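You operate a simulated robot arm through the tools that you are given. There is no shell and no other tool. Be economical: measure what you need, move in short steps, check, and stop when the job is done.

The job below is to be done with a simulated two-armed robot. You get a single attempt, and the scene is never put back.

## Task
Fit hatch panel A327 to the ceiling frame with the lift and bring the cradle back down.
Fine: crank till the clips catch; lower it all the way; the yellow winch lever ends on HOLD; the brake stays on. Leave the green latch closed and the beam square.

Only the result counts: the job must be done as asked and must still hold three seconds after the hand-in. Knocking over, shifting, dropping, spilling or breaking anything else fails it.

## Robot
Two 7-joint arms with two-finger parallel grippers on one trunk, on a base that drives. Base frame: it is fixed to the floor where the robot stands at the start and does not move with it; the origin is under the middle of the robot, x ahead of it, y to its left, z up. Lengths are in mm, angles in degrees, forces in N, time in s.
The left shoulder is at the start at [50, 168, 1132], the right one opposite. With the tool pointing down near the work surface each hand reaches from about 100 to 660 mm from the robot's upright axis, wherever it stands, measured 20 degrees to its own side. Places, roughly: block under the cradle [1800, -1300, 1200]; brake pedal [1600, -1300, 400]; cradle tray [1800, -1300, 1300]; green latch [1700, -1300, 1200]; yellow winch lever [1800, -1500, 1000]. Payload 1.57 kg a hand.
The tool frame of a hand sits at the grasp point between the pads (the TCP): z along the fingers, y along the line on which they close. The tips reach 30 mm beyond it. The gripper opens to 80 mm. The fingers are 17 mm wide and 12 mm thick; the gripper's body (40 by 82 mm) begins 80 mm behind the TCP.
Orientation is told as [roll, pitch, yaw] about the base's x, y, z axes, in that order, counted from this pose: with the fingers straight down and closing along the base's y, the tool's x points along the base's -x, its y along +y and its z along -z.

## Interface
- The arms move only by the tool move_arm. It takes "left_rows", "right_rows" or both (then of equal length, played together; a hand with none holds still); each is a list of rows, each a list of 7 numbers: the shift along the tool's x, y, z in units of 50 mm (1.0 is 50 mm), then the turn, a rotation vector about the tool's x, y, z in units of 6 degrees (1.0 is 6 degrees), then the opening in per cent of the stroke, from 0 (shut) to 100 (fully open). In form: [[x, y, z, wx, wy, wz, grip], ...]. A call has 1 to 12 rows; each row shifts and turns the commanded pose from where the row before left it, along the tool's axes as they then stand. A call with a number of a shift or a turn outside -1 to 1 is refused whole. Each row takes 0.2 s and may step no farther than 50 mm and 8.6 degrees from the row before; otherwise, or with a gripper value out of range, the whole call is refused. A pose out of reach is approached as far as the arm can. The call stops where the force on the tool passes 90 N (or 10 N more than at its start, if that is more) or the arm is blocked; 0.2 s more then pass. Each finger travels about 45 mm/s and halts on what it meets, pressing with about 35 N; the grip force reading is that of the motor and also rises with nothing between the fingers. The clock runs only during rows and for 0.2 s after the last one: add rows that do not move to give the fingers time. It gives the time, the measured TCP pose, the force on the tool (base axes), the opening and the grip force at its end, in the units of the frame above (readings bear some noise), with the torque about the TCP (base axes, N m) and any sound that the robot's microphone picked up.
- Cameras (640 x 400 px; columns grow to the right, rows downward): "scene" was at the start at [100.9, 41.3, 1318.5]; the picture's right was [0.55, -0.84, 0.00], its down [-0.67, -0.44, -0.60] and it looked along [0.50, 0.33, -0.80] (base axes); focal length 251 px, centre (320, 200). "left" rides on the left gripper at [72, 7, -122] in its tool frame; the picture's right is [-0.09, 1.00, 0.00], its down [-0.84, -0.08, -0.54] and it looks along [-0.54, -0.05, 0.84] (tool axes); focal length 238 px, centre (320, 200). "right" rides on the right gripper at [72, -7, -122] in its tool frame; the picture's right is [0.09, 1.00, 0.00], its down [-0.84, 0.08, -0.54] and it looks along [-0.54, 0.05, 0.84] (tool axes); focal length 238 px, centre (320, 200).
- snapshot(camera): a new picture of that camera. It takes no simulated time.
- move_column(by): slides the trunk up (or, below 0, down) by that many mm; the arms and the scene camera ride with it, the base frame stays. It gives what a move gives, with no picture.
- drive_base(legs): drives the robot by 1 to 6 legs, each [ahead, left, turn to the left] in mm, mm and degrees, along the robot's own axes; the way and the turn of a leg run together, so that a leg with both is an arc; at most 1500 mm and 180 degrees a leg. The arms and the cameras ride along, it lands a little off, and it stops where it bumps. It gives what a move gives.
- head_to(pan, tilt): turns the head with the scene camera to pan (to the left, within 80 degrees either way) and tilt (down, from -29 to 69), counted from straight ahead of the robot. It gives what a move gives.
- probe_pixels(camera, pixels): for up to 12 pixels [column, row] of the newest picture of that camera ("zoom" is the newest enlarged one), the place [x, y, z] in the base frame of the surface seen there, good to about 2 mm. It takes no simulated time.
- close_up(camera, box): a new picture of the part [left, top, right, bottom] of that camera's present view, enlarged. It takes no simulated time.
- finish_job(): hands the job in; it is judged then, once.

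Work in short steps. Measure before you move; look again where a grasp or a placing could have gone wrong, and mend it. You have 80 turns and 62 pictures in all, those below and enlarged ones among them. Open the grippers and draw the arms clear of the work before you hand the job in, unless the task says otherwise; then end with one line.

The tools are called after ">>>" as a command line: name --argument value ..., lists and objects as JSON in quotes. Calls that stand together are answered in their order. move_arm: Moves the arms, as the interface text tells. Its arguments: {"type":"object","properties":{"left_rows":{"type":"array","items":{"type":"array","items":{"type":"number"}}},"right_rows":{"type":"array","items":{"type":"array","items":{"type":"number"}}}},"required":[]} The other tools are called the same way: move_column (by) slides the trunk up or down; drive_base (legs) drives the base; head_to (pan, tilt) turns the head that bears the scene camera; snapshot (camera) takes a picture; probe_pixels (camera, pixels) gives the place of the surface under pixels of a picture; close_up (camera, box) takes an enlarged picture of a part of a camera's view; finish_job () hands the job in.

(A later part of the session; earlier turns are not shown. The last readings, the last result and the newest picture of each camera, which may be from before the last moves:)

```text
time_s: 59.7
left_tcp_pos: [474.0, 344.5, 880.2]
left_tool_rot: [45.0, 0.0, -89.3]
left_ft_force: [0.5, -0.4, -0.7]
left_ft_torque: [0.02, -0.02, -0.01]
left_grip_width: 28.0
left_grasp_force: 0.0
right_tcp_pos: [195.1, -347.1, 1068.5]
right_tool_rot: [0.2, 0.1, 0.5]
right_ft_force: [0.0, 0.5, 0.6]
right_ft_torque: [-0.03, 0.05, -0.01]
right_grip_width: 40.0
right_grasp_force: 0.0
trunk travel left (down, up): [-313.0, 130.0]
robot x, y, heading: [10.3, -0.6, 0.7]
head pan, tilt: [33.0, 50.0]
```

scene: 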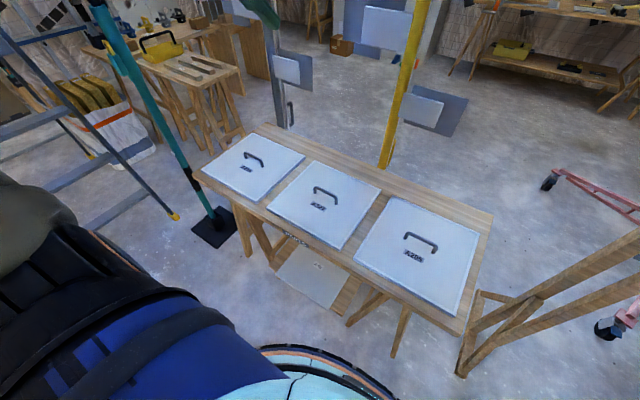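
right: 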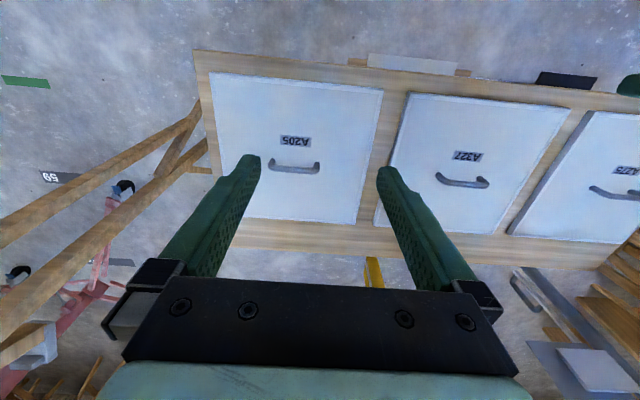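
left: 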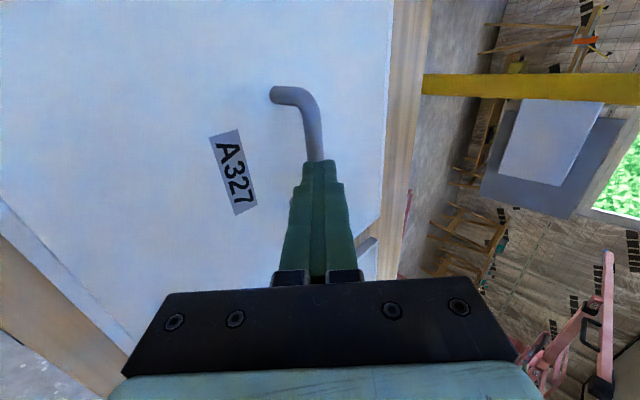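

Advance 76 mm along the fingers to the rod.

>>> move_arm --left_rows '[[0, -0.05, 0.5, 0, 0, 0, 35], [0, 0, 0.6, 0, 0, 0, 35], [0, 0, 0.42, 0, 0, 0, 35], [0, 0, 0, 0, 0, 0, 35]]'

>>> snapshot --camera "left"

```text
time_s: 60.7
left_tcp_pos: [526.5, 345.7, 822.3]
left_tool_rot: [45.1, 0.0, -89.4]
left_ft_force: [0.6, -0.7, 0.2]
left_ft_torque: [-0.01, 0.0, -0.02]
left_grip_width: 27.4
left_grasp_force: 0.0
right_tcp_pos: [194.8, -347.3, 1067.9]
right_tool_rot: [0.0, 0.0, 0.5]
right_ft_force: [0.5, -0.1, -0.3]
right_ft_torque: [0.01, 0.03, -0.01]
right_grip_width: 40.3
right_grasp_force: 0.1
trunk travel left (down, up): [-313.0, 130.0]
robot x, y, heading: [16.3, -2.5, 0.7]
head pan, tilt: [33.0, 50.0]
```

```text
32 pictures are left
```

left: 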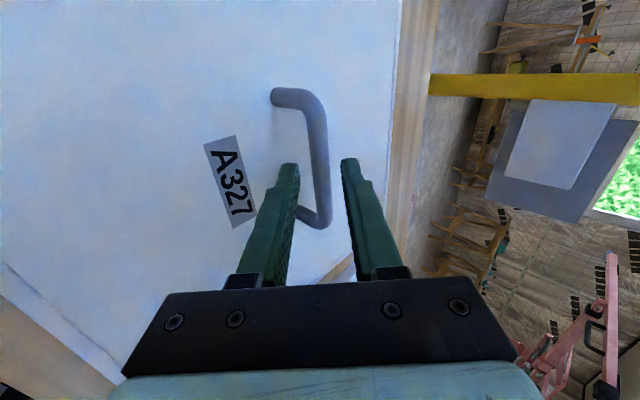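

The rod is between the fingers; close and see whether the opening stops above zero.

>>> move_arm --left_rows '[[0, 0, 0.08, 0, 0, 0, 35], [0, 0, 0, 0, 0, 0, 0], [0, 0, 0, 0, 0, 0, 0], [0, 0, 0, 0, 0, 0, 0], [0, 0, 0, 0, 0, 0, 0]]'

```text
time_s: 61.9
left_tcp_pos: [529.2, 344.7, 822.9]
left_tool_rot: [45.0, 0.2, -89.4]
left_ft_force: [1.7, -0.5, -0.4]
left_ft_torque: [0.27, -0.01, -0.38]
left_grip_width: 11.8
left_grasp_force: 28.6
right_tcp_pos: [193.6, -346.6, 1068.7]
right_tool_rot: [0.1, 0.1, 0.5]
right_ft_force: [0.3, -0.5, 0.4]
right_ft_torque: [0.01, 0.0, 0.0]
right_grip_width: 39.8
right_grasp_force: 0.1
trunk travel left (down, up): [-313.0, 130.0]
robot x, y, heading: [12.2, -7.3, 0.6]
head pan, tilt: [33.0, 50.0]
```

Gripped (11.8 mm). Lift 90 mm straight up and look.

>>> move_arm --left_rows '[[0, 0.2, -0.2, 0, 0, 0, 0], [0, 0.3, -0.3, 0, 0, 0, 0], [0, 0.4, -0.4, 0, 0, 0, 0], [0, 0.4, -0.4, 0, 0, 0, 0], [0, 0, 0, 0, 0, 0, 0]]'

>>> snapshot --camera "scene"

```text
time_s: 63.1
left_tcp_pos: [527.7, 344.2, 911.3]
left_tool_rot: [44.8, 0.0, -89.3]
left_ft_force: [0.7, -0.2, -8.8]
left_ft_torque: [-0.03, 0.13, 0.02]
left_grip_width: 11.4
left_grasp_force: 29.3
right_tcp_pos: [194.9, -347.1, 1068.9]
right_tool_rot: [0.0, 0.2, 0.6]
right_ft_force: [-0.1, 0.1, 0.5]
right_ft_torque: [0.04, -0.05, -0.02]
right_grip_width: 40.1
right_grasp_force: 0.0
trunk travel left (down, up): [-313.0, 130.0]
robot x, y, heading: [12.8, -1.5, 0.7]
head pan, tilt: [33.0, 50.0]
```

```text
31 pictures are left
```

scene: 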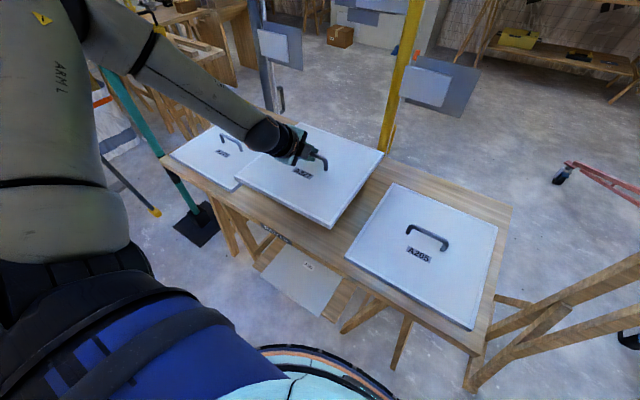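

The panel hangs level (~0.9 kg). Raise trunk, then draw the hand back and up.

>>> move_column --by 130

>>> move_arm --left_rows '[[0, 0.2, -0.4, 0, 0, 0, 0], [0, 0.22, -0.6, 0, 0, 0, 0], [0, 0.22, -0.7, 0, 0, 0, 0], [0, 0.22, -0.7, 0, 0, 0, 0], [0, 0.22, -0.7, 0, 0, 0, 0], [0, 0.22, -0.7, 0, 0, 0, 0], [0, 0.22, -0.7, 0, 0, 0, 0], [0, 0.22, -0.6, 0, 0, 0, 0], [0, 0.1, -0.3, 0, 0, 0, 0], [0, 0, 0, 0, 0, 0, 0]]'

>>> drive_base --legs '[[-160, 0, -0.6], [0, -1490, 0], [750, 0, 0]]'

>>> head_to --pan 10 --tilt 25

>>> snapshot --camera "scene"

```text
time_s: 64.7
left_tcp_pos: [527.8, 345.0, 1043.2]
left_tool_rot: [44.9, 0.0, -89.3]
left_ft_force: [0.2, -0.1, -10.0]
left_ft_torque: [-0.04, 0.12, 0.0]
left_grip_width: 11.5
left_grasp_force: 29.4
right_tcp_pos: [194.9, -345.6, 1197.2]
right_tool_rot: [0.0, 0.1, 0.5]
right_ft_force: [0.2, 0.1, 0.5]
right_ft_torque: [-0.02, -0.02, 0.01]
right_grip_width: 40.1
right_grasp_force: 0.1
trunk travel left (down, up): [-443.0, 0.0]
robot x, y, heading: [11.0, -5.8, 0.8]
head pan, tilt: [33.0, 50.0]
```

```text
time_s: 66.9
left_tcp_pos: [402.0, 343.1, 1298.1]
left_tool_rot: [44.9, 0.0, -89.4]
left_ft_force: [0.4, 0.3, -10.3]
left_ft_torque: [-0.04, 0.1, 0.0]
left_grip_width: 11.7
left_grasp_force: 28.7
right_tcp_pos: [194.8, -346.6, 1197.5]
right_tool_rot: [0.0, 0.0, 0.5]
right_ft_force: [-0.2, 0.2, 0.2]
right_ft_torque: [0.02, 0.01, 0.0]
right_grip_width: 40.0
right_grasp_force: 0.1
trunk travel left (down, up): [-443.0, 0.0]
robot x, y, heading: [10.7, -2.3, 0.6]
head pan, tilt: [33.0, 50.0]
```

```text
time_s: 78.9
left_tcp_pos: [987.1, -1134.6, 1298.1]
left_tool_rot: [44.9, 0.0, -89.8]
left_ft_force: [-0.6, 0.7, -10.0]
left_ft_torque: [-0.02, 0.12, -0.01]
left_grip_width: 11.6
left_grasp_force: 28.9
right_tcp_pos: [775.6, -1822.8, 1198.4]
right_tool_rot: [0.0, 0.1, 0.2]
right_ft_force: [-0.5, 0.3, 0.5]
right_ft_torque: [0.01, 0.0, 0.01]
right_grip_width: 39.9
right_grasp_force: 0.1
trunk travel left (down, up): [-443.0, 0.0]
robot x, y, heading: [596.9, -1479.4, 0.3]
head pan, tilt: [33.0, 50.0]
```

```text
time_s: 79.8
left_tcp_pos: [988.5, -1134.5, 1296.4]
left_tool_rot: [44.9, 0.0, -89.8]
left_ft_force: [-0.5, -0.2, -10.1]
left_ft_torque: [-0.04, 0.14, 0.0]
left_grip_width: 11.5
left_grasp_force: 29.1
right_tcp_pos: [774.6, -1822.8, 1198.5]
right_tool_rot: [0.1, 0.1, 0.1]
right_ft_force: [-0.2, 0.4, 0.0]
right_ft_torque: [0.01, 0.01, 0.01]
right_grip_width: 39.8
right_grasp_force: 0.1
trunk travel left (down, up): [-443.0, 0.0]
robot x, y, heading: [594.6, -1479.1, -0.0]
head pan, tilt: [10.0, 25.0]
```

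```text
30 pictures are left
```

scene: 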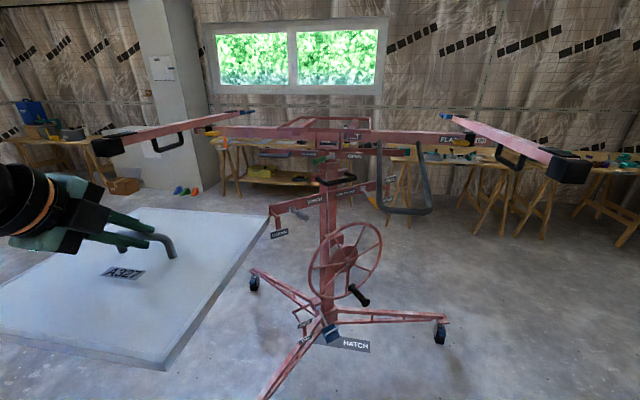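

I zoom in on the tray at (325,125) and probe its corners.

>>> close_up --camera "scene" --box '[260, 95, 400, 180]'

```text
4.57 times, centred on (330, 138) of scene
```

zoom: 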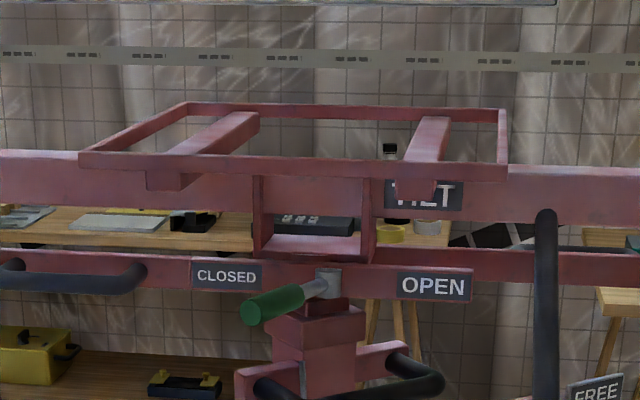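

>>> probe_pixels --camera "zoom" --pixels '[[84, 155], [503, 168], [187, 104], [503, 111], [340, 107], [300, 162], [135, 130], [505, 140], [230, 130], [428, 135], [215, 142], [425, 150]]'

```text
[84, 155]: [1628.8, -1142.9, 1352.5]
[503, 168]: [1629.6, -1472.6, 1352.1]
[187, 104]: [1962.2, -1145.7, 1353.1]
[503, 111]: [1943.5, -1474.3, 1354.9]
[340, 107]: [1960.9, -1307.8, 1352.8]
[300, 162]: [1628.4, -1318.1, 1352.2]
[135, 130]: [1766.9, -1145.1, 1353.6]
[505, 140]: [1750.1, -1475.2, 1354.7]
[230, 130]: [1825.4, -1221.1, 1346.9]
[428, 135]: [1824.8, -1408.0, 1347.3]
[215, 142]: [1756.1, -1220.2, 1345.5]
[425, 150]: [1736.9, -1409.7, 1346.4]
```

Tray rim: x 1627–1964, y −1142…−1476 (centre 1795,−1309), rails at z 1346. I raise the panel and bring it in front, then drive 600 ahead.

>>> move_arm --left_rows '[[0, 0.365, -0.365, 0, 0, 0, 0], [-0.4, 0.365, -0.365, 0, 0, 0, 0], [-0.6, 0.365, -0.365, 0, 0, 0, 0], [-0.6, 0.365, -0.365, 0, 0, 0, 0], [-0.6, 0.365, -0.365, 0, 0, 0, 0], [-0.6, 0.365, -0.365, 0, 0, 0, 0], [-0.3, 0, 0, 0, 0, 0, 0], [0, 0, 0, 0, 0, 0, 0]]'

>>> drive_base --legs '[[300, -20, 0], [290, 0, 0]]'

>>> head_to --pan 10 --tilt 30

>>> snapshot --camera "scene"

```text
time_s: 81.6
left_tcp_pos: [988.8, -1287.9, 1451.8]
left_tool_rot: [44.8, 0.0, -89.9]
left_ft_force: [0.4, 0.7, -11.6]
left_ft_torque: [0.0, 0.1, 0.02]
left_grip_width: 11.5
left_grasp_force: 29.2
right_tcp_pos: [774.1, -1823.1, 1198.2]
right_tool_rot: [0.0, 0.1, 0.0]
right_ft_force: [0.3, 0.6, 0.9]
right_ft_torque: [-0.02, -0.02, 0.0]
right_grip_width: 40.0
right_grasp_force: 0.1
trunk travel left (down, up): [-443.0, 0.0]
robot x, y, heading: [593.2, -1478.8, -0.3]
head pan, tilt: [10.0, 25.0]
```

```text
time_s: 85.2
left_tcp_pos: [1577.4, -1307.3, 1453.0]
left_tool_rot: [45.0, 0.1, -89.7]
left_ft_force: [0.1, -0.4, -10.6]
left_ft_torque: [-0.01, 0.15, -0.01]
left_grip_width: 11.3
left_grasp_force: 28.7
right_tcp_pos: [1364.2, -1841.9, 1197.8]
right_tool_rot: [0.0, 0.2, 0.1]
right_ft_force: [0.5, 0.3, -0.2]
right_ft_torque: [0.01, -0.02, -0.01]
right_grip_width: 40.1
right_grasp_force: 0.0
trunk travel left (down, up): [-443.0, 0.0]
robot x, y, heading: [1179.7, -1496.3, 0.7]
head pan, tilt: [10.0, 25.0]
```

```text
time_s: 85.9
left_tcp_pos: [1575.4, -1307.9, 1451.4]
left_tool_rot: [44.8, 0.0, -89.7]
left_ft_force: [0.1, 0.3, -10.4]
left_ft_torque: [-0.02, 0.11, 0.0]
left_grip_width: 11.6
left_grasp_force: 29.1
right_tcp_pos: [1362.8, -1842.0, 1198.1]
right_tool_rot: [0.0, 0.0, 0.1]
right_ft_force: [0.1, -0.2, -0.3]
right_ft_torque: [-0.04, 0.04, 0.0]
right_grip_width: 40.1
right_grasp_force: 0.0
trunk travel left (down, up): [-443.0, 0.0]
robot x, y, heading: [1182.8, -1494.5, 0.3]
head pan, tilt: [10.0, 30.0]
```

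```text
28 pictures are left
```

scene: 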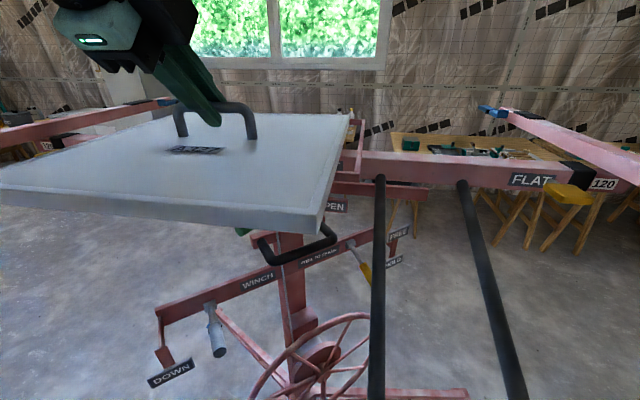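

I probe the hanging panel's corners to get its offset and level.

>>> probe_pixels --camera "scene" --pixels '[[314, 210], [343, 120], [325, 172], [150, 200], [250, 207], [60, 192], [150, 119], [290, 114], [200, 165], [3, 184]]'

```text
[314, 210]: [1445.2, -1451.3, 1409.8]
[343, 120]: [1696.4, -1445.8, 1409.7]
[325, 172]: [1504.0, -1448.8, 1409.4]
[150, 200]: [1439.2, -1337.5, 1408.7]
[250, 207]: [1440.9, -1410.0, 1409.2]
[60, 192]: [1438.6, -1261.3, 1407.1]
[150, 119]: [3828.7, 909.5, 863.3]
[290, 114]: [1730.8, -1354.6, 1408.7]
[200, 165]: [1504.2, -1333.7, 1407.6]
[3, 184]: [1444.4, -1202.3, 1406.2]
```

Panel centre is 9 mm ahead of the TCP, level. Move 210 mm forward over the tray at this height.

>>> move_arm --left_rows '[[0, 0.35, 0.35, 0, 0, 0, 0], [0, 0.5, 0.5, 0, 0, 0, 0], [0, 0.6, 0.6, 0, 0, 0, 0], [0, 0.6, 0.6, 0, 0, 0, 0], [0, 0.5, 0.5, 0, 0, 0, 0], [-0.03, 0.42, 0.42, 0, 0, 0, 0], [0, 0, 0, 0, 0, 0, 0]]'

>>> head_to --pan 18 --tilt 20

>>> close_up --camera "scene" --box '[140, 80, 460, 280]'

```text
time_s: 87.5
left_tcp_pos: [1749.0, -1290.7, 1439.7]
left_tool_rot: [44.7, -0.1, -89.8]
left_ft_force: [-0.5, -0.9, -9.7]
left_ft_torque: [-0.04, 0.12, 0.0]
left_grip_width: 11.3
left_grasp_force: 28.4
left hand out of reach, approached as far as the arm can: row 5, 6
right_tcp_pos: [1364.4, -1841.1, 1197.7]
right_tool_rot: [0.0, 0.1, 0.1]
right_ft_force: [0.0, 0.2, 0.2]
right_ft_torque: [0.01, 0.01, -0.02]
right_grip_width: 40.1
right_grasp_force: 0.0
trunk travel left (down, up): [-443.0, 0.0]
robot x, y, heading: [1184.1, -1496.8, 0.3]
head pan, tilt: [10.0, 30.0]
```

```text
time_s: 88.2
left_tcp_pos: [1748.1, -1291.2, 1439.7]
left_tool_rot: [44.9, 0.1, -89.6]
left_ft_force: [0.0, 0.7, -10.6]
left_ft_torque: [-0.06, 0.15, -0.02]
left_grip_width: 11.7
left_grasp_force: 29.0
right_tcp_pos: [1363.0, -1842.2, 1197.6]
right_tool_rot: [0.0, 0.1, 0.1]
right_ft_force: [-0.5, 0.1, -0.4]
right_ft_torque: [-0.03, 0.0, -0.03]
right_grip_width: 40.0
right_grasp_force: 0.1
trunk travel left (down, up): [-443.0, 0.0]
robot x, y, heading: [1183.6, -1495.3, 0.5]
head pan, tilt: [18.0, 20.0]
```

```text
2.00 times, centred on (300, 180) of scene
```

zoom: 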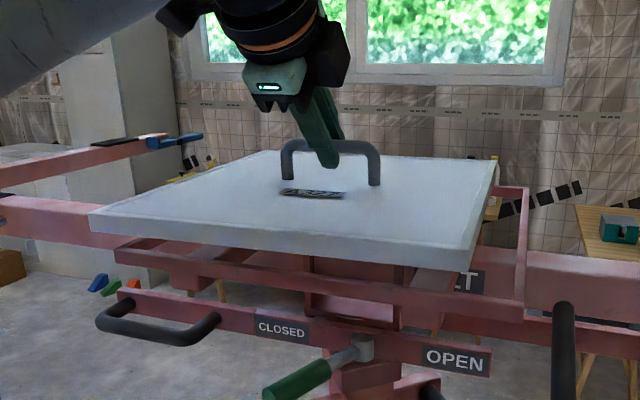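

38 mm short. I tuck the right hand inward, then nudge the base 42 ahead and 17 right.

>>> move_arm --right_rows '[[0, 0.6, 0, 0, 0, 0, 20], [0, 0.6, 0, 0, 0, 0, 20]]'

>>> drive_base --legs '[[45, -17, 0]]'

>>> close_up --camera "scene" --box '[140, 80, 460, 280]'

>>> probe_pixels --camera "scene" --pixels '[[320, 200]]'

```text
time_s: 88.8
left_tcp_pos: [1746.4, -1291.2, 1441.2]
left_tool_rot: [44.9, 0.0, -89.6]
left_ft_force: [0.6, 0.2, -10.1]
left_ft_torque: [-0.03, 0.12, 0.0]
left_grip_width: 12.1
left_grasp_force: 29.3
right_tcp_pos: [1373.3, -1808.8, 1210.0]
right_tool_rot: [0.0, 0.1, 0.2]
right_ft_force: [0.3, -0.1, 0.0]
right_ft_torque: [-0.01, -0.03, -0.01]
right_grip_width: 16.0
right_grasp_force: 0.0
right hand out of reach, approached as far as the arm can: row 1, 2
trunk travel left (down, up): [-443.0, 0.0]
robot x, y, heading: [1183.6, -1497.9, 0.4]
head pan, tilt: [18.0, 20.0]
```

```text
time_s: 89.7
left_tcp_pos: [1784.5, -1311.9, 1445.2]
left_tool_rot: [45.3, 0.1, -89.8]
left_ft_force: [-0.2, 0.2, -10.3]
left_ft_torque: [-0.01, 0.14, 0.01]
left_grip_width: 11.6
left_grasp_force: 29.2
right_tcp_pos: [1413.6, -1828.4, 1212.4]
right_tool_rot: [0.2, -0.6, -0.1]
right_ft_force: [0.0, 0.8, -0.1]
right_ft_torque: [0.03, 0.0, 0.01]
right_grip_width: 16.1
right_grasp_force: 0.1
trunk travel left (down, up): [-443.0, 0.0]
robot x, y, heading: [1226.8, -1513.9, 0.1]
head pan, tilt: [18.0, 20.0]
```

```text
2.00 times, centred on (300, 180) of scene
```

zoom: 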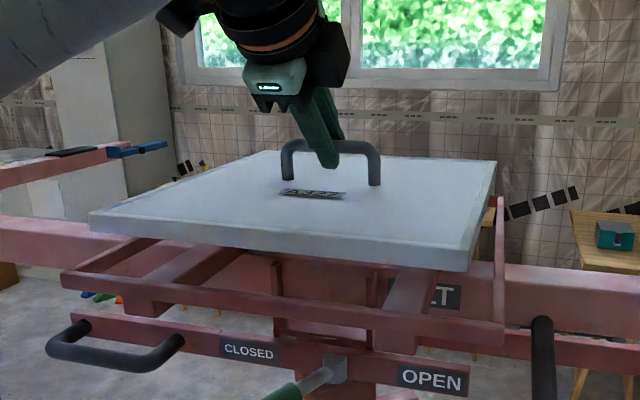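

```text
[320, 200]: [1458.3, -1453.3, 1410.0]
```

Nearly aligned. I probe panel and rim edges in the newest zoom.

>>> probe_pixels --camera "zoom" --pixels '[[95, 217], [200, 233], [350, 248], [464, 250], [492, 165], [480, 205], [290, 155], [67, 278], [250, 300], [500, 328], [502, 220], [120, 262]]'

```text
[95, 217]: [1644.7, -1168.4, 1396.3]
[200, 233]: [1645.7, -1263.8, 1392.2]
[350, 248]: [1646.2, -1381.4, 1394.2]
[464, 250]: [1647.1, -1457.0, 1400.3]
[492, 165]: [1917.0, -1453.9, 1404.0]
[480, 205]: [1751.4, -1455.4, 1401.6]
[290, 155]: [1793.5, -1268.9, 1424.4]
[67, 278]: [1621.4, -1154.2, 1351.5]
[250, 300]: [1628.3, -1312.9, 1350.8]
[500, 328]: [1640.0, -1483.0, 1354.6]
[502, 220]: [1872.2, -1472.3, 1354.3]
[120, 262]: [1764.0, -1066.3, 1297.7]
```

Panel edges (x 1645, y −1459) sit centred in the rim. Lower slowly 34 mm.

>>> move_arm --left_rows '[[0, -0.12, 0.12, 0, 0, 0, 0], [0, -0.12, 0.12, 0, 0, 0, 0], [0, -0.12, 0.12, 0, 0, 0, 0], [0, -0.12, 0.12, 0, 0, 0, 0], [0, 0, 0, 0, 0, 0, 0]]'

>>> close_up --camera "scene" --box '[140, 80, 460, 280]'

```text
time_s: 90.9
left_tcp_pos: [1786.1, -1310.9, 1409.0]
left_tool_rot: [45.2, 0.2, -89.7]
left_ft_force: [-0.7, 0.2, -10.5]
left_ft_torque: [-0.01, 0.1, 0.0]
left_grip_width: 11.6
left_grasp_force: 29.1
right_tcp_pos: [1414.9, -1829.4, 1211.9]
right_tool_rot: [0.1, -0.7, -0.2]
right_ft_force: [-0.2, 0.8, 0.4]
right_ft_torque: [0.03, 0.02, 0.0]
right_grip_width: 15.8
right_grasp_force: 0.0
trunk travel left (down, up): [-443.0, 0.0]
robot x, y, heading: [1230.4, -1515.9, -0.0]
head pan, tilt: [18.0, 20.0]
```

```text
2.00 times, centred on (300, 180) of scene
```

zoom: 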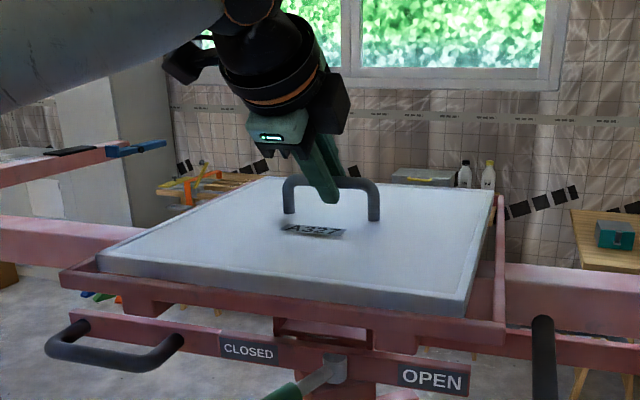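

Centred inside the rim. Lower the last millimetres.

>>> move_arm --left_rows '[[0, -0.03, 0.03, 0, 0, 0, 0], [0, -0.03, 0.03, 0, 0, 0, 0], [0, -0.03, 0.03, 0, 0, 0, 0], [0, 0, 0, 0, 0, 0, 0]]'

```text
time_s: 91.9
left_tcp_pos: [1785.7, -1311.6, 1406.7]
left_tool_rot: [45.8, 0.0, -89.8]
left_ft_force: [2.5, -0.2, 13.6]
left_ft_torque: [0.6, -0.23, 0.27]
left_grip_width: 11.6
left_grasp_force: 29.1
right_tcp_pos: [1415.2, -1829.5, 1211.4]
right_tool_rot: [0.1, -0.5, -0.1]
right_ft_force: [-0.7, -0.4, 0.1]
right_ft_torque: [0.02, 0.03, 0.0]
right_grip_width: 15.7
right_grasp_force: 0.1
trunk travel left (down, up): [-443.0, 0.0]
robot x, y, heading: [1226.9, -1514.0, 0.4]
head pan, tilt: [18.0, 20.0]
```

It rests (force +13 N). Ease up 2 mm, open, and retreat along the fingers.

>>> move_arm --left_rows '[[0, 0.04, -0.04, 0, 0, 0, 0], [0, 0, 0, 0, 0, 0, 35], [0, 0, 0, 0, 0, 0, 35], [0, 0, -0.4, 0, 0, 0, 35], [0, 0, -0.9, 0, 0, 0, 35], [0, 0, -0.9, 0, 0, 0, 35], [0, 0, -0.9, 0, 0, 0, 35]]'

>>> close_up --camera "scene" --box '[140, 80, 460, 280]'

```text
time_s: 93.5
left_tcp_pos: [1676.6, -1310.9, 1517.0]
left_tool_rot: [45.2, 0.2, -89.7]
left_ft_force: [-0.5, 0.2, -0.2]
left_ft_torque: [0.0, -0.02, 0.02]
left_grip_width: 28.1
left_grasp_force: 0.1
right_tcp_pos: [1412.8, -1828.0, 1211.9]
right_tool_rot: [0.1, -0.5, -0.3]
right_ft_force: [0.3, 0.2, 0.0]
right_ft_torque: [0.01, 0.0, 0.03]
right_grip_width: 15.7
right_grasp_force: 0.1
trunk travel left (down, up): [-443.0, 0.0]
robot x, y, heading: [1225.8, -1512.4, -0.1]
head pan, tilt: [18.0, 20.0]
```

```text
2.00 times, centred on (300, 180) of scene
```

zoom: 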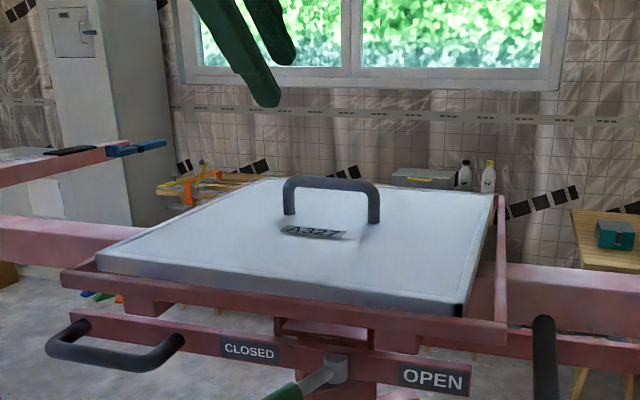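

Panel sits in the tray. I retract the left arm, drive back/right to about (1100,−1690), and lower the trunk for the winch work.

>>> move_arm --left_rows '[[0, -0.7, -0.7, 0, 0, 0, 35], [0, -0.7, -0.7, 0, 0, 0, 35], [0, -0.7, -0.7, 0, 0, 0, 60], [0, -0.6, -0.6, 0, 0, 0, 80]]'

>>> drive_base --legs '[[-130, 0, 0], [0, -175, 0]]'

>>> move_column --by -430

>>> head_to --pan 12 --tilt 8

>>> snapshot --camera "scene"

```text
time_s: 94.5
left_tcp_pos: [1484.4, -1311.6, 1513.6]
left_tool_rot: [45.2, 0.1, -89.8]
left_ft_force: [-0.9, 1.3, 0.6]
left_ft_torque: [0.0, -0.02, -0.02]
left_grip_width: 64.0
left_grasp_force: 0.1
right_tcp_pos: [1414.1, -1828.0, 1211.5]
right_tool_rot: [0.0, -0.5, -0.1]
right_ft_force: [0.1, 0.2, -0.3]
right_ft_torque: [0.0, -0.01, -0.01]
right_grip_width: 16.0
right_grasp_force: 0.0
trunk travel left (down, up): [-443.0, 0.0]
robot x, y, heading: [1229.7, -1511.0, 0.1]
head pan, tilt: [18.0, 20.0]
```

```text
time_s: 96.9
left_tcp_pos: [1360.4, -1484.5, 1513.5]
left_tool_rot: [44.9, 0.0, -89.7]
left_ft_force: [-0.5, 1.4, 0.0]
left_ft_torque: [-0.02, 0.01, 0.01]
left_grip_width: 64.0
left_grasp_force: 0.0
right_tcp_pos: [1289.3, -2002.8, 1210.4]
right_tool_rot: [0.1, -0.2, -0.1]
right_ft_force: [-0.9, -0.7, -0.2]
right_ft_torque: [0.03, 0.02, -0.03]
right_grip_width: 15.8
right_grasp_force: 0.0
trunk travel left (down, up): [-443.0, 0.0]
robot x, y, heading: [1097.6, -1686.3, 0.2]
head pan, tilt: [18.0, 20.0]
```

```text
refused: -430 is not a number from -400 to 400
```

```text
time_s: 97.6
left_tcp_pos: [1361.7, -1483.0, 1514.2]
left_tool_rot: [45.0, 0.0, -89.7]
left_ft_force: [0.4, 0.1, 0.8]
left_ft_torque: [0.03, -0.01, 0.01]
left_grip_width: 64.0
left_grasp_force: 0.0
right_tcp_pos: [1289.7, -2001.3, 1211.3]
right_tool_rot: [0.0, -0.3, -0.1]
right_ft_force: [0.1, -0.2, 0.1]
right_ft_torque: [-0.06, -0.03, 0.01]
right_grip_width: 16.1
right_grasp_force: 0.1
trunk travel left (down, up): [-443.0, 0.0]
robot x, y, heading: [1097.1, -1686.5, 0.1]
head pan, tilt: [12.0, 8.0]
```

```text
23 pictures are left
```

scene: 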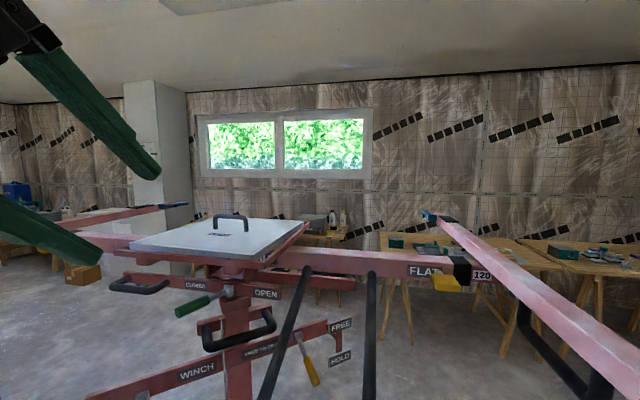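

Lower the trunk by 400, then view with tilt down.

>>> move_column --by -380

>>> head_to --pan 15 --tilt 10

>>> snapshot --camera "scene"

```text
time_s: 101.3
left_tcp_pos: [1362.3, -1484.1, 1132.8]
left_tool_rot: [45.0, 0.0, -89.6]
left_ft_force: [-0.7, 0.3, -0.5]
left_ft_torque: [0.0, -0.03, -0.01]
left_grip_width: 64.2
left_grasp_force: 0.1
right_tcp_pos: [1288.8, -2002.0, 830.3]
right_tool_rot: [0.2, -0.2, -0.1]
right_ft_force: [0.0, 0.2, 1.1]
right_ft_torque: [0.02, 0.01, -0.02]
right_grip_width: 15.7
right_grasp_force: 0.1
trunk travel left (down, up): [-63.0, 380.0]
robot x, y, heading: [1096.3, -1690.5, 0.2]
head pan, tilt: [12.0, 8.0]
```

```text
time_s: 101.9
left_tcp_pos: [1362.3, -1484.5, 1132.7]
left_tool_rot: [45.0, 0.0, -89.7]
left_ft_force: [0.3, -0.6, -0.2]
left_ft_torque: [0.04, 0.0, 0.02]
left_grip_width: 63.8
left_grasp_force: 0.1
right_tcp_pos: [1288.7, -2001.3, 831.7]
right_tool_rot: [0.0, -0.3, 0.0]
right_ft_force: [-0.1, 0.7, 0.3]
right_ft_torque: [-0.01, 0.0, 0.03]
right_grip_width: 16.2
right_grasp_force: 0.2
trunk travel left (down, up): [-63.0, 380.0]
robot x, y, heading: [1095.3, -1687.0, 0.2]
head pan, tilt: [15.0, 10.0]
```

```text
22 pictures are left
```

scene: 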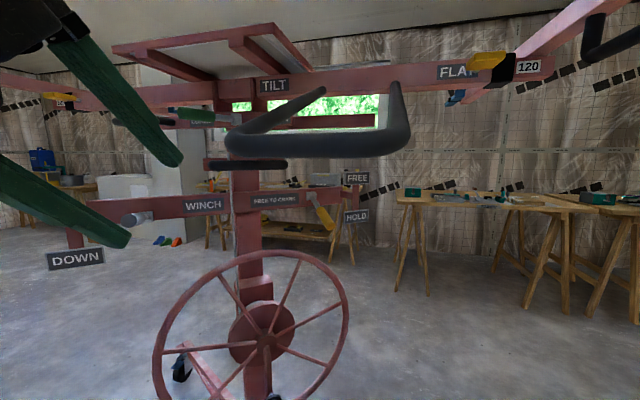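

I probe lever, labels, wheel and U-bar.

>>> probe_pixels --camera "scene" --pixels '[[310, 196], [317, 208], [327, 224], [358, 178], [355, 216], [148, 216], [76, 260], [300, 262], [262, 338], [330, 380], [235, 150], [405, 140]]'

```text
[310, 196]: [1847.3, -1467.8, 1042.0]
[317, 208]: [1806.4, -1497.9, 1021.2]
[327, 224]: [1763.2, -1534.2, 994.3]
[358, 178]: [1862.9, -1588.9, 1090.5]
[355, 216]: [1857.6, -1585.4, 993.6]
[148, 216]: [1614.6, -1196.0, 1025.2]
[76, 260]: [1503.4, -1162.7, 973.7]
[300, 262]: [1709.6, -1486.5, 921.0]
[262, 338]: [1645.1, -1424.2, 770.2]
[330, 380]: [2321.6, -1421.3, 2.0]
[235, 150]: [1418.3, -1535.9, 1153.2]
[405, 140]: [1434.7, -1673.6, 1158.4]
```

Lever pivot ≈(1855,−1463,1045), tip ≈(1763,−1534,994); FREE label at z 1090, HOLD at 994. I bring the left hand to horizontal with fingers opening vertically, below the U-bar.

>>> move_arm --left_rows '[[0, -0.54, 0.54, 0, 0, 0, 80], [0, -0.54, 0.54, 0, 0, 0, 80], [0, -0.54, 0.54, 0, 0, 0, 80], [0, 0.6, 0.6, 0, 0, 0, 80], [0, 0.6, 0.6, 0, 0, 0, 80], [0, 0.6, 0.6, 0, 0, 0, 80]]'

>>> move_arm --left_rows '[[0, 0, 0, -1, 0, 0, 80], [0, 0, 0, -1, 0, 0, 80], [0, 0, 0, -1, 0, 0, 80], [0, 0, 0, -1, 0, 0, 80], [0, 0, 0, -1, 0, 0, 80], [0, 0, 0, -1, 0, 0, 80], [0, 0, 0, -1, 0, 0, 80], [0, 0, 0, -0.5, 0, 0, 80]]'

>>> snapshot --camera "scene"

```text
time_s: 103.3
left_tcp_pos: [1489.5, -1483.1, 1019.1]
left_tool_rot: [44.9, 0.1, -89.8]
left_ft_force: [0.4, -0.8, 0.7]
left_ft_torque: [0.0, 0.01, 0.01]
left_grip_width: 64.3
left_grasp_force: 0.0
right_tcp_pos: [1289.1, -2001.7, 831.2]
right_tool_rot: [0.1, -0.2, -0.2]
right_ft_force: [0.0, 0.2, -0.3]
right_ft_torque: [0.01, -0.03, 0.01]
right_grip_width: 16.0
right_grasp_force: 0.1
trunk travel left (down, up): [-63.0, 380.0]
robot x, y, heading: [1104.0, -1687.1, 0.4]
head pan, tilt: [15.0, 10.0]
```

```text
time_s: 105.1
left_tcp_pos: [1512.4, -1488.8, 1043.7]
left_tool_rot: [89.9, 0.0, -89.6]
left_ft_force: [0.4, -0.8, 0.5]
left_ft_torque: [0.0, 0.0, -0.02]
left_grip_width: 64.0
left_grasp_force: 0.1
left hand out of reach, approached as far as the arm can: row 6, 7, 8
right_tcp_pos: [1290.8, -2001.1, 831.4]
right_tool_rot: [0.0, -0.2, -0.1]
right_ft_force: [0.7, -0.4, -0.2]
right_ft_torque: [-0.01, 0.02, -0.01]
right_grip_width: 16.0
right_grasp_force: 0.1
trunk travel left (down, up): [-63.0, 380.0]
robot x, y, heading: [1095.7, -1684.9, 0.3]
head pan, tilt: [15.0, 10.0]
```

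```text
21 pictures are left
```

scene: 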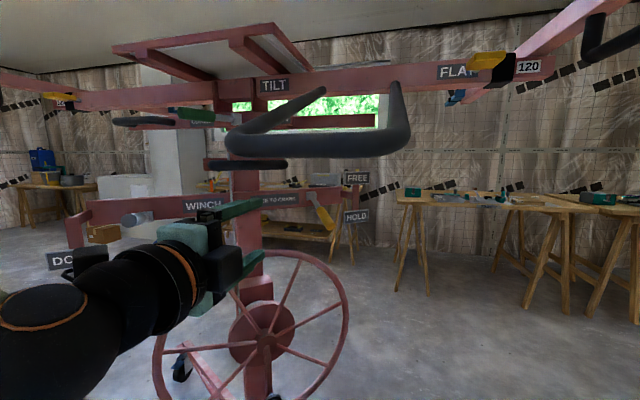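

Move the horizontal hand forward so the fingers straddle the yellow lever.

>>> move_arm --left_rows '[[-0.1, -0.3, 0.6, 0, 0, 0, 80], [-0.1, -0.36, 0.8, 0, 0, 0, 80], [-0.1, 0, 0.9, 0, 0, 0, 80], [-0.1, 0, 0.9, 0, 0, 0, 80], [0, 0, 0.9, 0, 0, 0, 80], [0, 0, 0.9, 0, 0, 0, 80], [0, 0, 0.66, 0, 0, 0, 80]]'

>>> close_up --camera "scene" --box '[220, 140, 420, 265]'

```text
time_s: 106.7
left_tcp_pos: [1796.4, -1505.6, 1010.4]
left_tool_rot: [89.9, 0.1, -89.6]
left_ft_force: [-0.4, 0.5, 0.3]
left_ft_torque: [0.03, 0.0, -0.01]
left_grip_width: 64.1
left_grasp_force: 0.1
right_tcp_pos: [1290.4, -2000.9, 830.7]
right_tool_rot: [0.0, -0.1, 0.0]
right_ft_force: [-0.6, -1.2, -0.1]
right_ft_torque: [0.02, 0.01, -0.02]
right_grip_width: 15.8
right_grasp_force: 0.1
trunk travel left (down, up): [-63.0, 380.0]
robot x, y, heading: [1098.3, -1688.2, 0.2]
head pan, tilt: [15.0, 10.0]
```

```text
3.20 times, centred on (320, 202) of scene
```

zoom: 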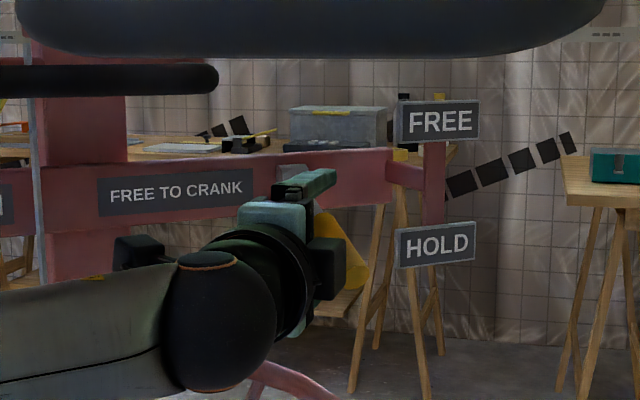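

Lever visible just right of the hand, between fingers. Lift 85 mm and watch force.

>>> move_arm --left_rows '[[0, 0.4, 0, 0, 0, 0, 80], [0, 0.4, 0, 0, 0, 0, 80], [0, 0.3, 0, 0, 0, 0, 80], [0, 0.3, 0, 0, 0, 0, 80], [0, 0.3, 0, 0, 0, 0, 80]]'

>>> close_up --camera "scene" --box '[220, 140, 420, 265]'

```text
time_s: 107.9
left_tcp_pos: [1786.6, -1495.5, 1079.0]
left_tool_rot: [90.0, 0.0, -89.7]
left_ft_force: [0.4, 0.4, 0.1]
left_ft_torque: [0.0, -0.01, 0.01]
left_grip_width: 64.0
left_grasp_force: 0.1
left hand out of reach, approached as far as the arm can: row 2, 3, 4, 5
right_tcp_pos: [1289.6, -2000.5, 831.2]
right_tool_rot: [0.0, -0.3, -0.1]
right_ft_force: [0.5, -0.4, 0.4]
right_ft_torque: [0.04, 0.01, -0.02]
right_grip_width: 16.3
right_grasp_force: 0.0
trunk travel left (down, up): [-63.0, 380.0]
robot x, y, heading: [1100.6, -1690.1, 0.1]
head pan, tilt: [15.0, 10.0]
```

```text
3.20 times, centred on (320, 202) of scene
```

zoom: 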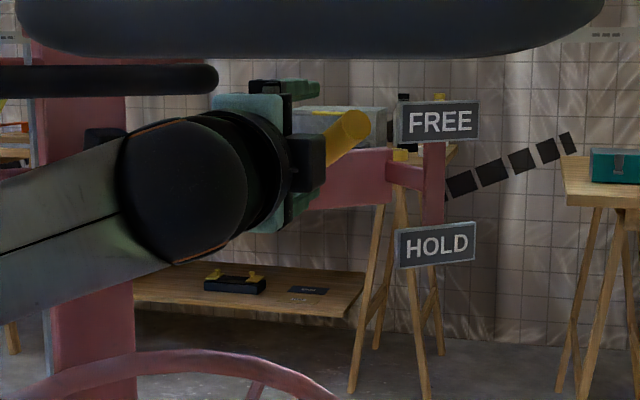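

The lever tip is now up near FREE (355,125). I probe its tip.

>>> probe_pixels --camera "zoom" --pixels '[[355, 125], [340, 145], [335, 160]]'

```text
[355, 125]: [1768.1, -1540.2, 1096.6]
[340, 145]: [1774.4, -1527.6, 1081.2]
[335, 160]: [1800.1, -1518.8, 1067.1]
```

Lever is at FREE (tip z 1097) and stays. I withdraw, back off 185 mm and look at the crank.

>>> move_arm --left_rows '[[0, -0.1, -0.6, 0, 0, 0, 80], [0, 0, -0.9, 0, 0, 0, 80], [0, 0, -0.9, 0, 0, 0, 80], [0, 0, -0.9, 0, 0, 0, 80]]'

>>> drive_base --legs '[[-185, 0, 0]]'

>>> head_to --pan 15 --tilt 25

>>> snapshot --camera "scene"

```text
time_s: 108.9
left_tcp_pos: [1621.2, -1496.8, 1072.6]
left_tool_rot: [89.9, -0.1, -89.7]
left_ft_force: [-0.4, -0.7, 0.4]
left_ft_torque: [-0.02, -0.02, 0.02]
left_grip_width: 63.9
left_grasp_force: 0.1
right_tcp_pos: [1290.4, -2001.3, 831.9]
right_tool_rot: [0.0, -0.2, -0.1]
right_ft_force: [0.8, 0.2, 0.7]
right_ft_torque: [0.04, 0.03, -0.03]
right_grip_width: 16.1
right_grasp_force: 0.0
trunk travel left (down, up): [-63.0, 380.0]
robot x, y, heading: [1098.5, -1690.6, -0.0]
head pan, tilt: [15.0, 10.0]
```

```text
time_s: 110.4
left_tcp_pos: [1438.3, -1498.0, 1072.7]
left_tool_rot: [89.9, 0.0, -89.7]
left_ft_force: [0.1, -0.4, 0.3]
left_ft_torque: [-0.01, 0.01, -0.01]
left_grip_width: 63.9
left_grasp_force: 0.0
right_tcp_pos: [1104.7, -2002.2, 831.3]
right_tool_rot: [0.1, -0.2, 0.0]
right_ft_force: [-0.1, -1.2, 0.0]
right_ft_torque: [-0.02, -0.03, -0.01]
right_grip_width: 16.0
right_grasp_force: 0.0
trunk travel left (down, up): [-63.0, 380.0]
robot x, y, heading: [911.4, -1686.0, 0.3]
head pan, tilt: [15.0, 10.0]
```

```text
time_s: 111.2
left_tcp_pos: [1438.9, -1498.3, 1073.2]
left_tool_rot: [89.9, -0.1, -89.7]
left_ft_force: [0.3, 0.5, 0.1]
left_ft_torque: [-0.02, 0.0, -0.01]
left_grip_width: 64.1
left_grasp_force: 0.0
right_tcp_pos: [1105.7, -2002.0, 831.9]
right_tool_rot: [0.1, -0.2, -0.1]
right_ft_force: [0.0, 0.3, -0.7]
right_ft_torque: [-0.02, 0.0, 0.02]
right_grip_width: 16.0
right_grasp_force: 0.0
trunk travel left (down, up): [-63.0, 380.0]
robot x, y, heading: [910.1, -1688.2, 0.4]
head pan, tilt: [15.0, 25.0]
```

```text
18 pictures are left
```

scene: 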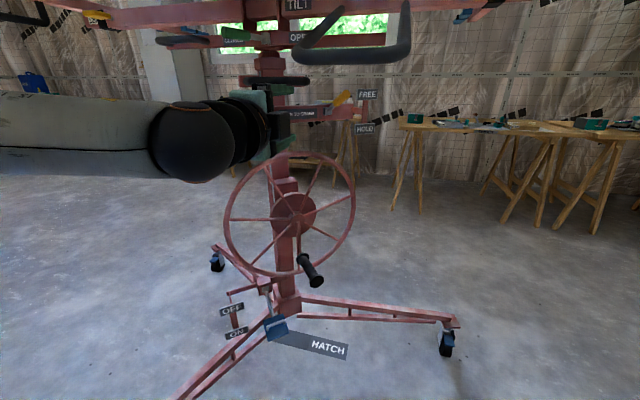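

I zoom on the wheel and probe handle and rim.

>>> close_up --camera "scene" --box '[210, 140, 370, 300]'

>>> probe_pixels --camera "scene" --pixels '[[302, 259], [310, 270], [316, 280], [292, 214], [285, 155], [353, 200], [228, 225], [275, 272], [283, 208], [300, 240]]'

```text
2.50 times, centred on (290, 220) of scene
```

zoom: 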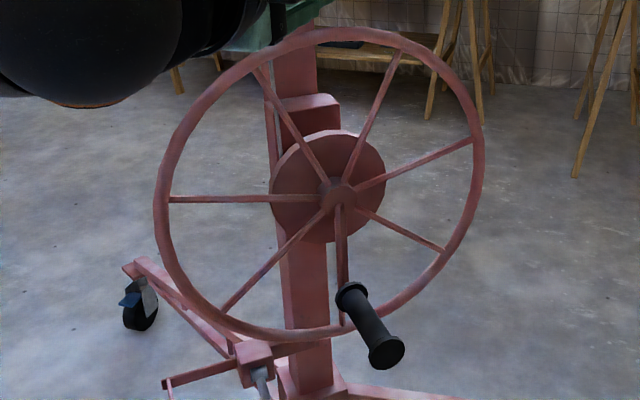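

```text
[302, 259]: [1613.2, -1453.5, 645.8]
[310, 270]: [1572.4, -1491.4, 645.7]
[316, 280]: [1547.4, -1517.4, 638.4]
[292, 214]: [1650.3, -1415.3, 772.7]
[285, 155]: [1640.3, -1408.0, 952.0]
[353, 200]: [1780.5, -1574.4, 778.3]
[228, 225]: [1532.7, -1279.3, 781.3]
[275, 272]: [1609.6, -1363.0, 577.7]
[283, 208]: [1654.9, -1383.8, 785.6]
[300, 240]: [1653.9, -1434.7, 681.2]
```

Wheel centre ≈(1655,−1422,770), handle axis ≈(1585,−1487,639), radius ≈131. I lower the left hand to handle height, trunk −60, and drive 110 ahead so the fingers straddle the handle's front.

>>> move_arm --left_rows '[[0, -0.9, -0.1, 0, 0, 0, 90], [0, -0.9, -0.1, 0, 0, 0, 90], [0, -0.95, 0, 0, 0, 0, 90], [0, -0.95, 0, 0, 0, 0, 90], [0, -0.95, 0, 0, 0, 0, 90], [0, -0.95, 0, 0, 0, 0, 90], [0.1, -0.95, 0, 0, 0, 0, 90], [0.1, -0.93, 0, 0, 0, 0, 90]]'

>>> move_column --by -60

>>> drive_base --legs '[[110, 0, 0]]'

>>> snapshot --camera "left"

```text
time_s: 113.0
left_tcp_pos: [1425.9, -1457.2, 739.1]
left_tool_rot: [89.9, 0.0, -89.8]
left_ft_force: [-0.4, -0.2, 0.5]
left_ft_torque: [-0.02, -0.03, 0.02]
left_grip_width: 72.0
left_grasp_force: 0.1
left hand out of reach, approached as far as the arm can: row 7, 8
right_tcp_pos: [1105.0, -2002.7, 831.3]
right_tool_rot: [0.1, -0.2, -0.1]
right_ft_force: [-0.2, 0.4, 0.1]
right_ft_torque: [0.03, 0.02, 0.01]
right_grip_width: 16.1
right_grasp_force: 0.2
trunk travel left (down, up): [-63.0, 380.0]
robot x, y, heading: [911.7, -1690.8, 0.1]
head pan, tilt: [15.0, 25.0]
```

```text
time_s: 114.0
left_tcp_pos: [1425.1, -1457.7, 680.0]
left_tool_rot: [90.0, 0.0, -89.8]
left_ft_force: [0.5, 0.0, 0.7]
left_ft_torque: [0.01, -0.01, 0.01]
left_grip_width: 71.9
left_grasp_force: 0.0
right_tcp_pos: [1104.7, -2002.3, 771.7]
right_tool_rot: [0.0, -0.2, -0.1]
right_ft_force: [-0.6, 0.1, 0.2]
right_ft_torque: [0.02, 0.01, 0.03]
right_grip_width: 15.8
right_grasp_force: 0.0
trunk travel left (down, up): [-3.0, 440.0]
robot x, y, heading: [913.7, -1688.6, 0.3]
head pan, tilt: [15.0, 25.0]
```

```text
time_s: 115.2
left_tcp_pos: [1534.6, -1459.5, 680.1]
left_tool_rot: [89.9, -0.1, -89.8]
left_ft_force: [-0.4, 0.2, -1.4]
left_ft_torque: [0.04, 0.0, -0.03]
left_grip_width: 71.9
left_grasp_force: 0.1
right_tcp_pos: [1214.8, -2000.5, 770.7]
right_tool_rot: [0.0, -0.3, -0.2]
right_ft_force: [0.5, 0.2, 0.2]
right_ft_torque: [-0.01, -0.06, 0.01]
right_grip_width: 15.8
right_grasp_force: 0.1
trunk travel left (down, up): [-3.0, 440.0]
robot x, y, heading: [1023.7, -1684.5, 0.2]
head pan, tilt: [15.0, 25.0]
```

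```text
16 pictures are left
```

left: 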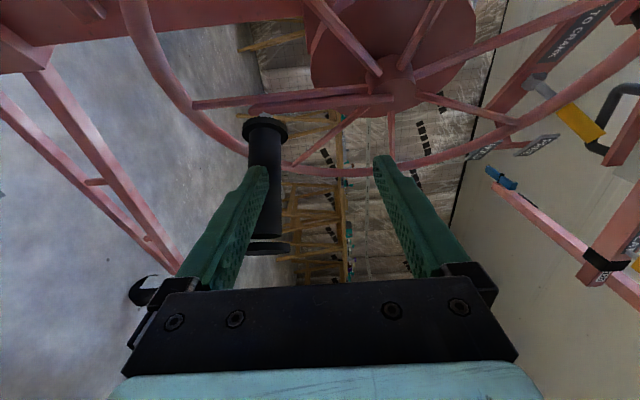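

The horizontal wrist can't go low enough. I'll crank with the right hand, pitched 45° and yawed 45°. First I retract the left hand back and to the left.

>>> move_arm --left_rows '[[0, 0, -0.9, 0, 0, 0, 80], [0, 0.2, -0.9, 0, 0, 0, 60], [0.5, 0.3, -0.6, 0.5, 0, 0, 40], [0.8, 0, 0, 1, 0, 0, 20], [0.8, 0, 0, 1, 0, 0, 20], [0.8, 0, 0, 1, 0, 0, 20], [0.8, 0, 0, 1, 0, 0, 20], [0.5, 0, 0, 1, 0, 0, 20], [0, 0, 0, 1, 0, 0, 20], [0, 0, 0, 1, 0, 0, 20]]' --right_rows '[[0, 0, 0, 0, -1, 0, 80], [0, 0, 0, 0, -1, 0, 80], [0, 0, 0, 0, -1, 0, 80], [0, 0, 0, 0, -1, 0, 80], [0, 0, 0, 0, -1, 0, 80], [0, 0, 0, 0, -1, 0, 80], [0, 0, 0, 0, -1, 0, 80], [0, 0, 0, 0, -0.5, 0, 80], [0, 0, 0, 0, 0, 0, 80], [0, 0, 0, 0, 0, 0, 80]]'

```text
time_s: 117.4
left_tcp_pos: [1443.0, -1242.9, 677.4]
left_tool_rot: [44.7, 0.0, -89.8]
left_ft_force: [0.4, -1.1, 0.5]
left_ft_torque: [0.0, 0.02, 0.02]
left_grip_width: 16.0
left_grasp_force: 0.1
left hand out of reach, approached as far as the arm can: row 3
right_tcp_pos: [1254.5, -2056.6, 853.6]
right_tool_rot: [0.1, -45.2, -0.1]
right_ft_force: [-0.7, -0.4, 0.2]
right_ft_torque: [0.01, 0.05, 0.0]
right_grip_width: 64.1
right_grasp_force: 0.0
right hand out of reach, approached as far as the arm can: row 1, 2, 3, 4, 5, 6, 7, 8
trunk travel left (down, up): [-3.0, 440.0]
robot x, y, heading: [1022.1, -1686.1, 0.0]
head pan, tilt: [15.0, 25.0]
```

Now bring the right hand in front (8 rows) and yaw it 45° about the vertical.

>>> move_arm --right_rows '[[-0.085, 0.775, 0.47, 0, 0, 0, 80], [-0.085, 0.775, 0.47, 0, 0, 0, 80], [-0.085, 0.775, 0.47, 0, 0, 0, 80], [-0.085, 0.775, 0.47, 0, 0, 0, 80], [-0.085, 0.775, 0.47, 0, 0, 0, 80], [-0.085, 0.775, 0.47, 0, 0, 0, 80], [-0.085, 0.775, 0.47, 0, 0, 0, 80], [-0.085, 0.775, 0.47, 0, 0, 0, 80]]'

>>> move_arm --right_rows '[[0, 0, 0, -0.7, 0, -0.7, 80], [0, 0, 0, -0.7, 0, -0.7, 80], [0, 0, 0, -0.7, 0, -0.7, 80], [0, 0, 0, -0.7, 0, -0.7, 80], [0, 0, 0, -0.7, 0, -0.7, 80], [0, 0, 0, -0.7, 0, -0.7, 80], [0, 0, 0, -0.7, 0, -0.7, 80]]'

```text
time_s: 119.2
left_tcp_pos: [1443.0, -1243.4, 678.0]
left_tool_rot: [44.8, 0.0, -89.8]
left_ft_force: [-0.4, -0.3, -0.5]
left_ft_torque: [0.0, 0.05, 0.01]
left_grip_width: 15.9
left_grasp_force: 0.0
right_tcp_pos: [1439.0, -1772.3, 802.1]
right_tool_rot: [0.1, -45.3, -0.2]
right_ft_force: [0.3, 0.4, 0.8]
right_ft_torque: [0.02, 0.03, -0.02]
right_grip_width: 64.1
right_grasp_force: 0.0
right hand out of reach, approached as far as the arm can: row 1, 2, 3, 4
trunk travel left (down, up): [-3.0, 440.0]
robot x, y, heading: [1023.0, -1687.7, 0.4]
head pan, tilt: [15.0, 25.0]
```

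```text
time_s: 120.8
left_tcp_pos: [1442.4, -1244.4, 678.4]
left_tool_rot: [44.8, 0.0, -89.7]
left_ft_force: [0.7, 0.3, -0.3]
left_ft_torque: [0.02, 0.03, 0.01]
left_grip_width: 16.3
left_grasp_force: 0.1
right_tcp_pos: [1439.4, -1772.9, 802.0]
right_tool_rot: [-0.1, -45.3, 41.7]
right_ft_force: [-0.1, -0.3, -0.3]
right_ft_torque: [0.0, -0.02, -0.01]
right_grip_width: 63.9
right_grasp_force: 0.1
trunk travel left (down, up): [-3.0, 440.0]
robot x, y, heading: [1023.0, -1690.0, 0.3]
head pan, tilt: [15.0, 25.0]
```

Orientation is right (pitch −45, yaw 42). Drive to ≈(1100,−1524).

>>> drive_base --legs '[[0, 164, 0], [77, 0, 0]]'

>>> snapshot --camera "right"

```text
time_s: 122.9
left_tcp_pos: [1519.7, -1078.8, 679.8]
left_tool_rot: [44.8, 0.0, -89.8]
left_ft_force: [-0.5, 0.0, -0.4]
left_ft_torque: [0.01, 0.03, 0.01]
left_grip_width: 16.0
left_grasp_force: 0.1
right_tcp_pos: [1514.4, -1608.2, 802.1]
right_tool_rot: [-0.2, -45.3, 41.6]
right_ft_force: [-0.2, 0.5, 0.3]
right_ft_torque: [-0.02, 0.02, -0.03]
right_grip_width: 64.2
right_grasp_force: 0.1
trunk travel left (down, up): [-3.0, 440.0]
robot x, y, heading: [1103.4, -1522.1, 0.0]
head pan, tilt: [15.0, 25.0]
```

```text
15 pictures are left
```

right: 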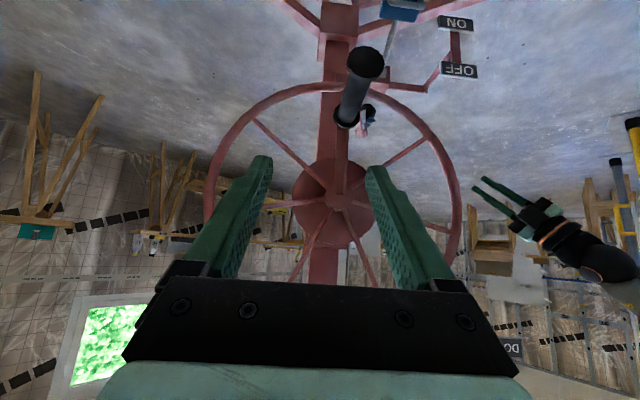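

The handle at (355,90) is nearly centred. I probe handle ends, hub, and rim in this view.

>>> probe_pixels --camera "right" --pixels '[[366, 64], [356, 95], [350, 112], [343, 96], [371, 96], [337, 203], [207, 200], [459, 210], [352, 86]]'

```text
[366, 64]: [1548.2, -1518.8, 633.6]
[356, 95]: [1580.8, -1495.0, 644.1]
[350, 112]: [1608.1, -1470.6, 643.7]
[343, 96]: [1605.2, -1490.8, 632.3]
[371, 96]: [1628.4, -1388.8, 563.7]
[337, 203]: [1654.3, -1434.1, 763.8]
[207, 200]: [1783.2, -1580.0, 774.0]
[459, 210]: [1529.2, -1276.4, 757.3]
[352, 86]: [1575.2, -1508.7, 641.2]
```

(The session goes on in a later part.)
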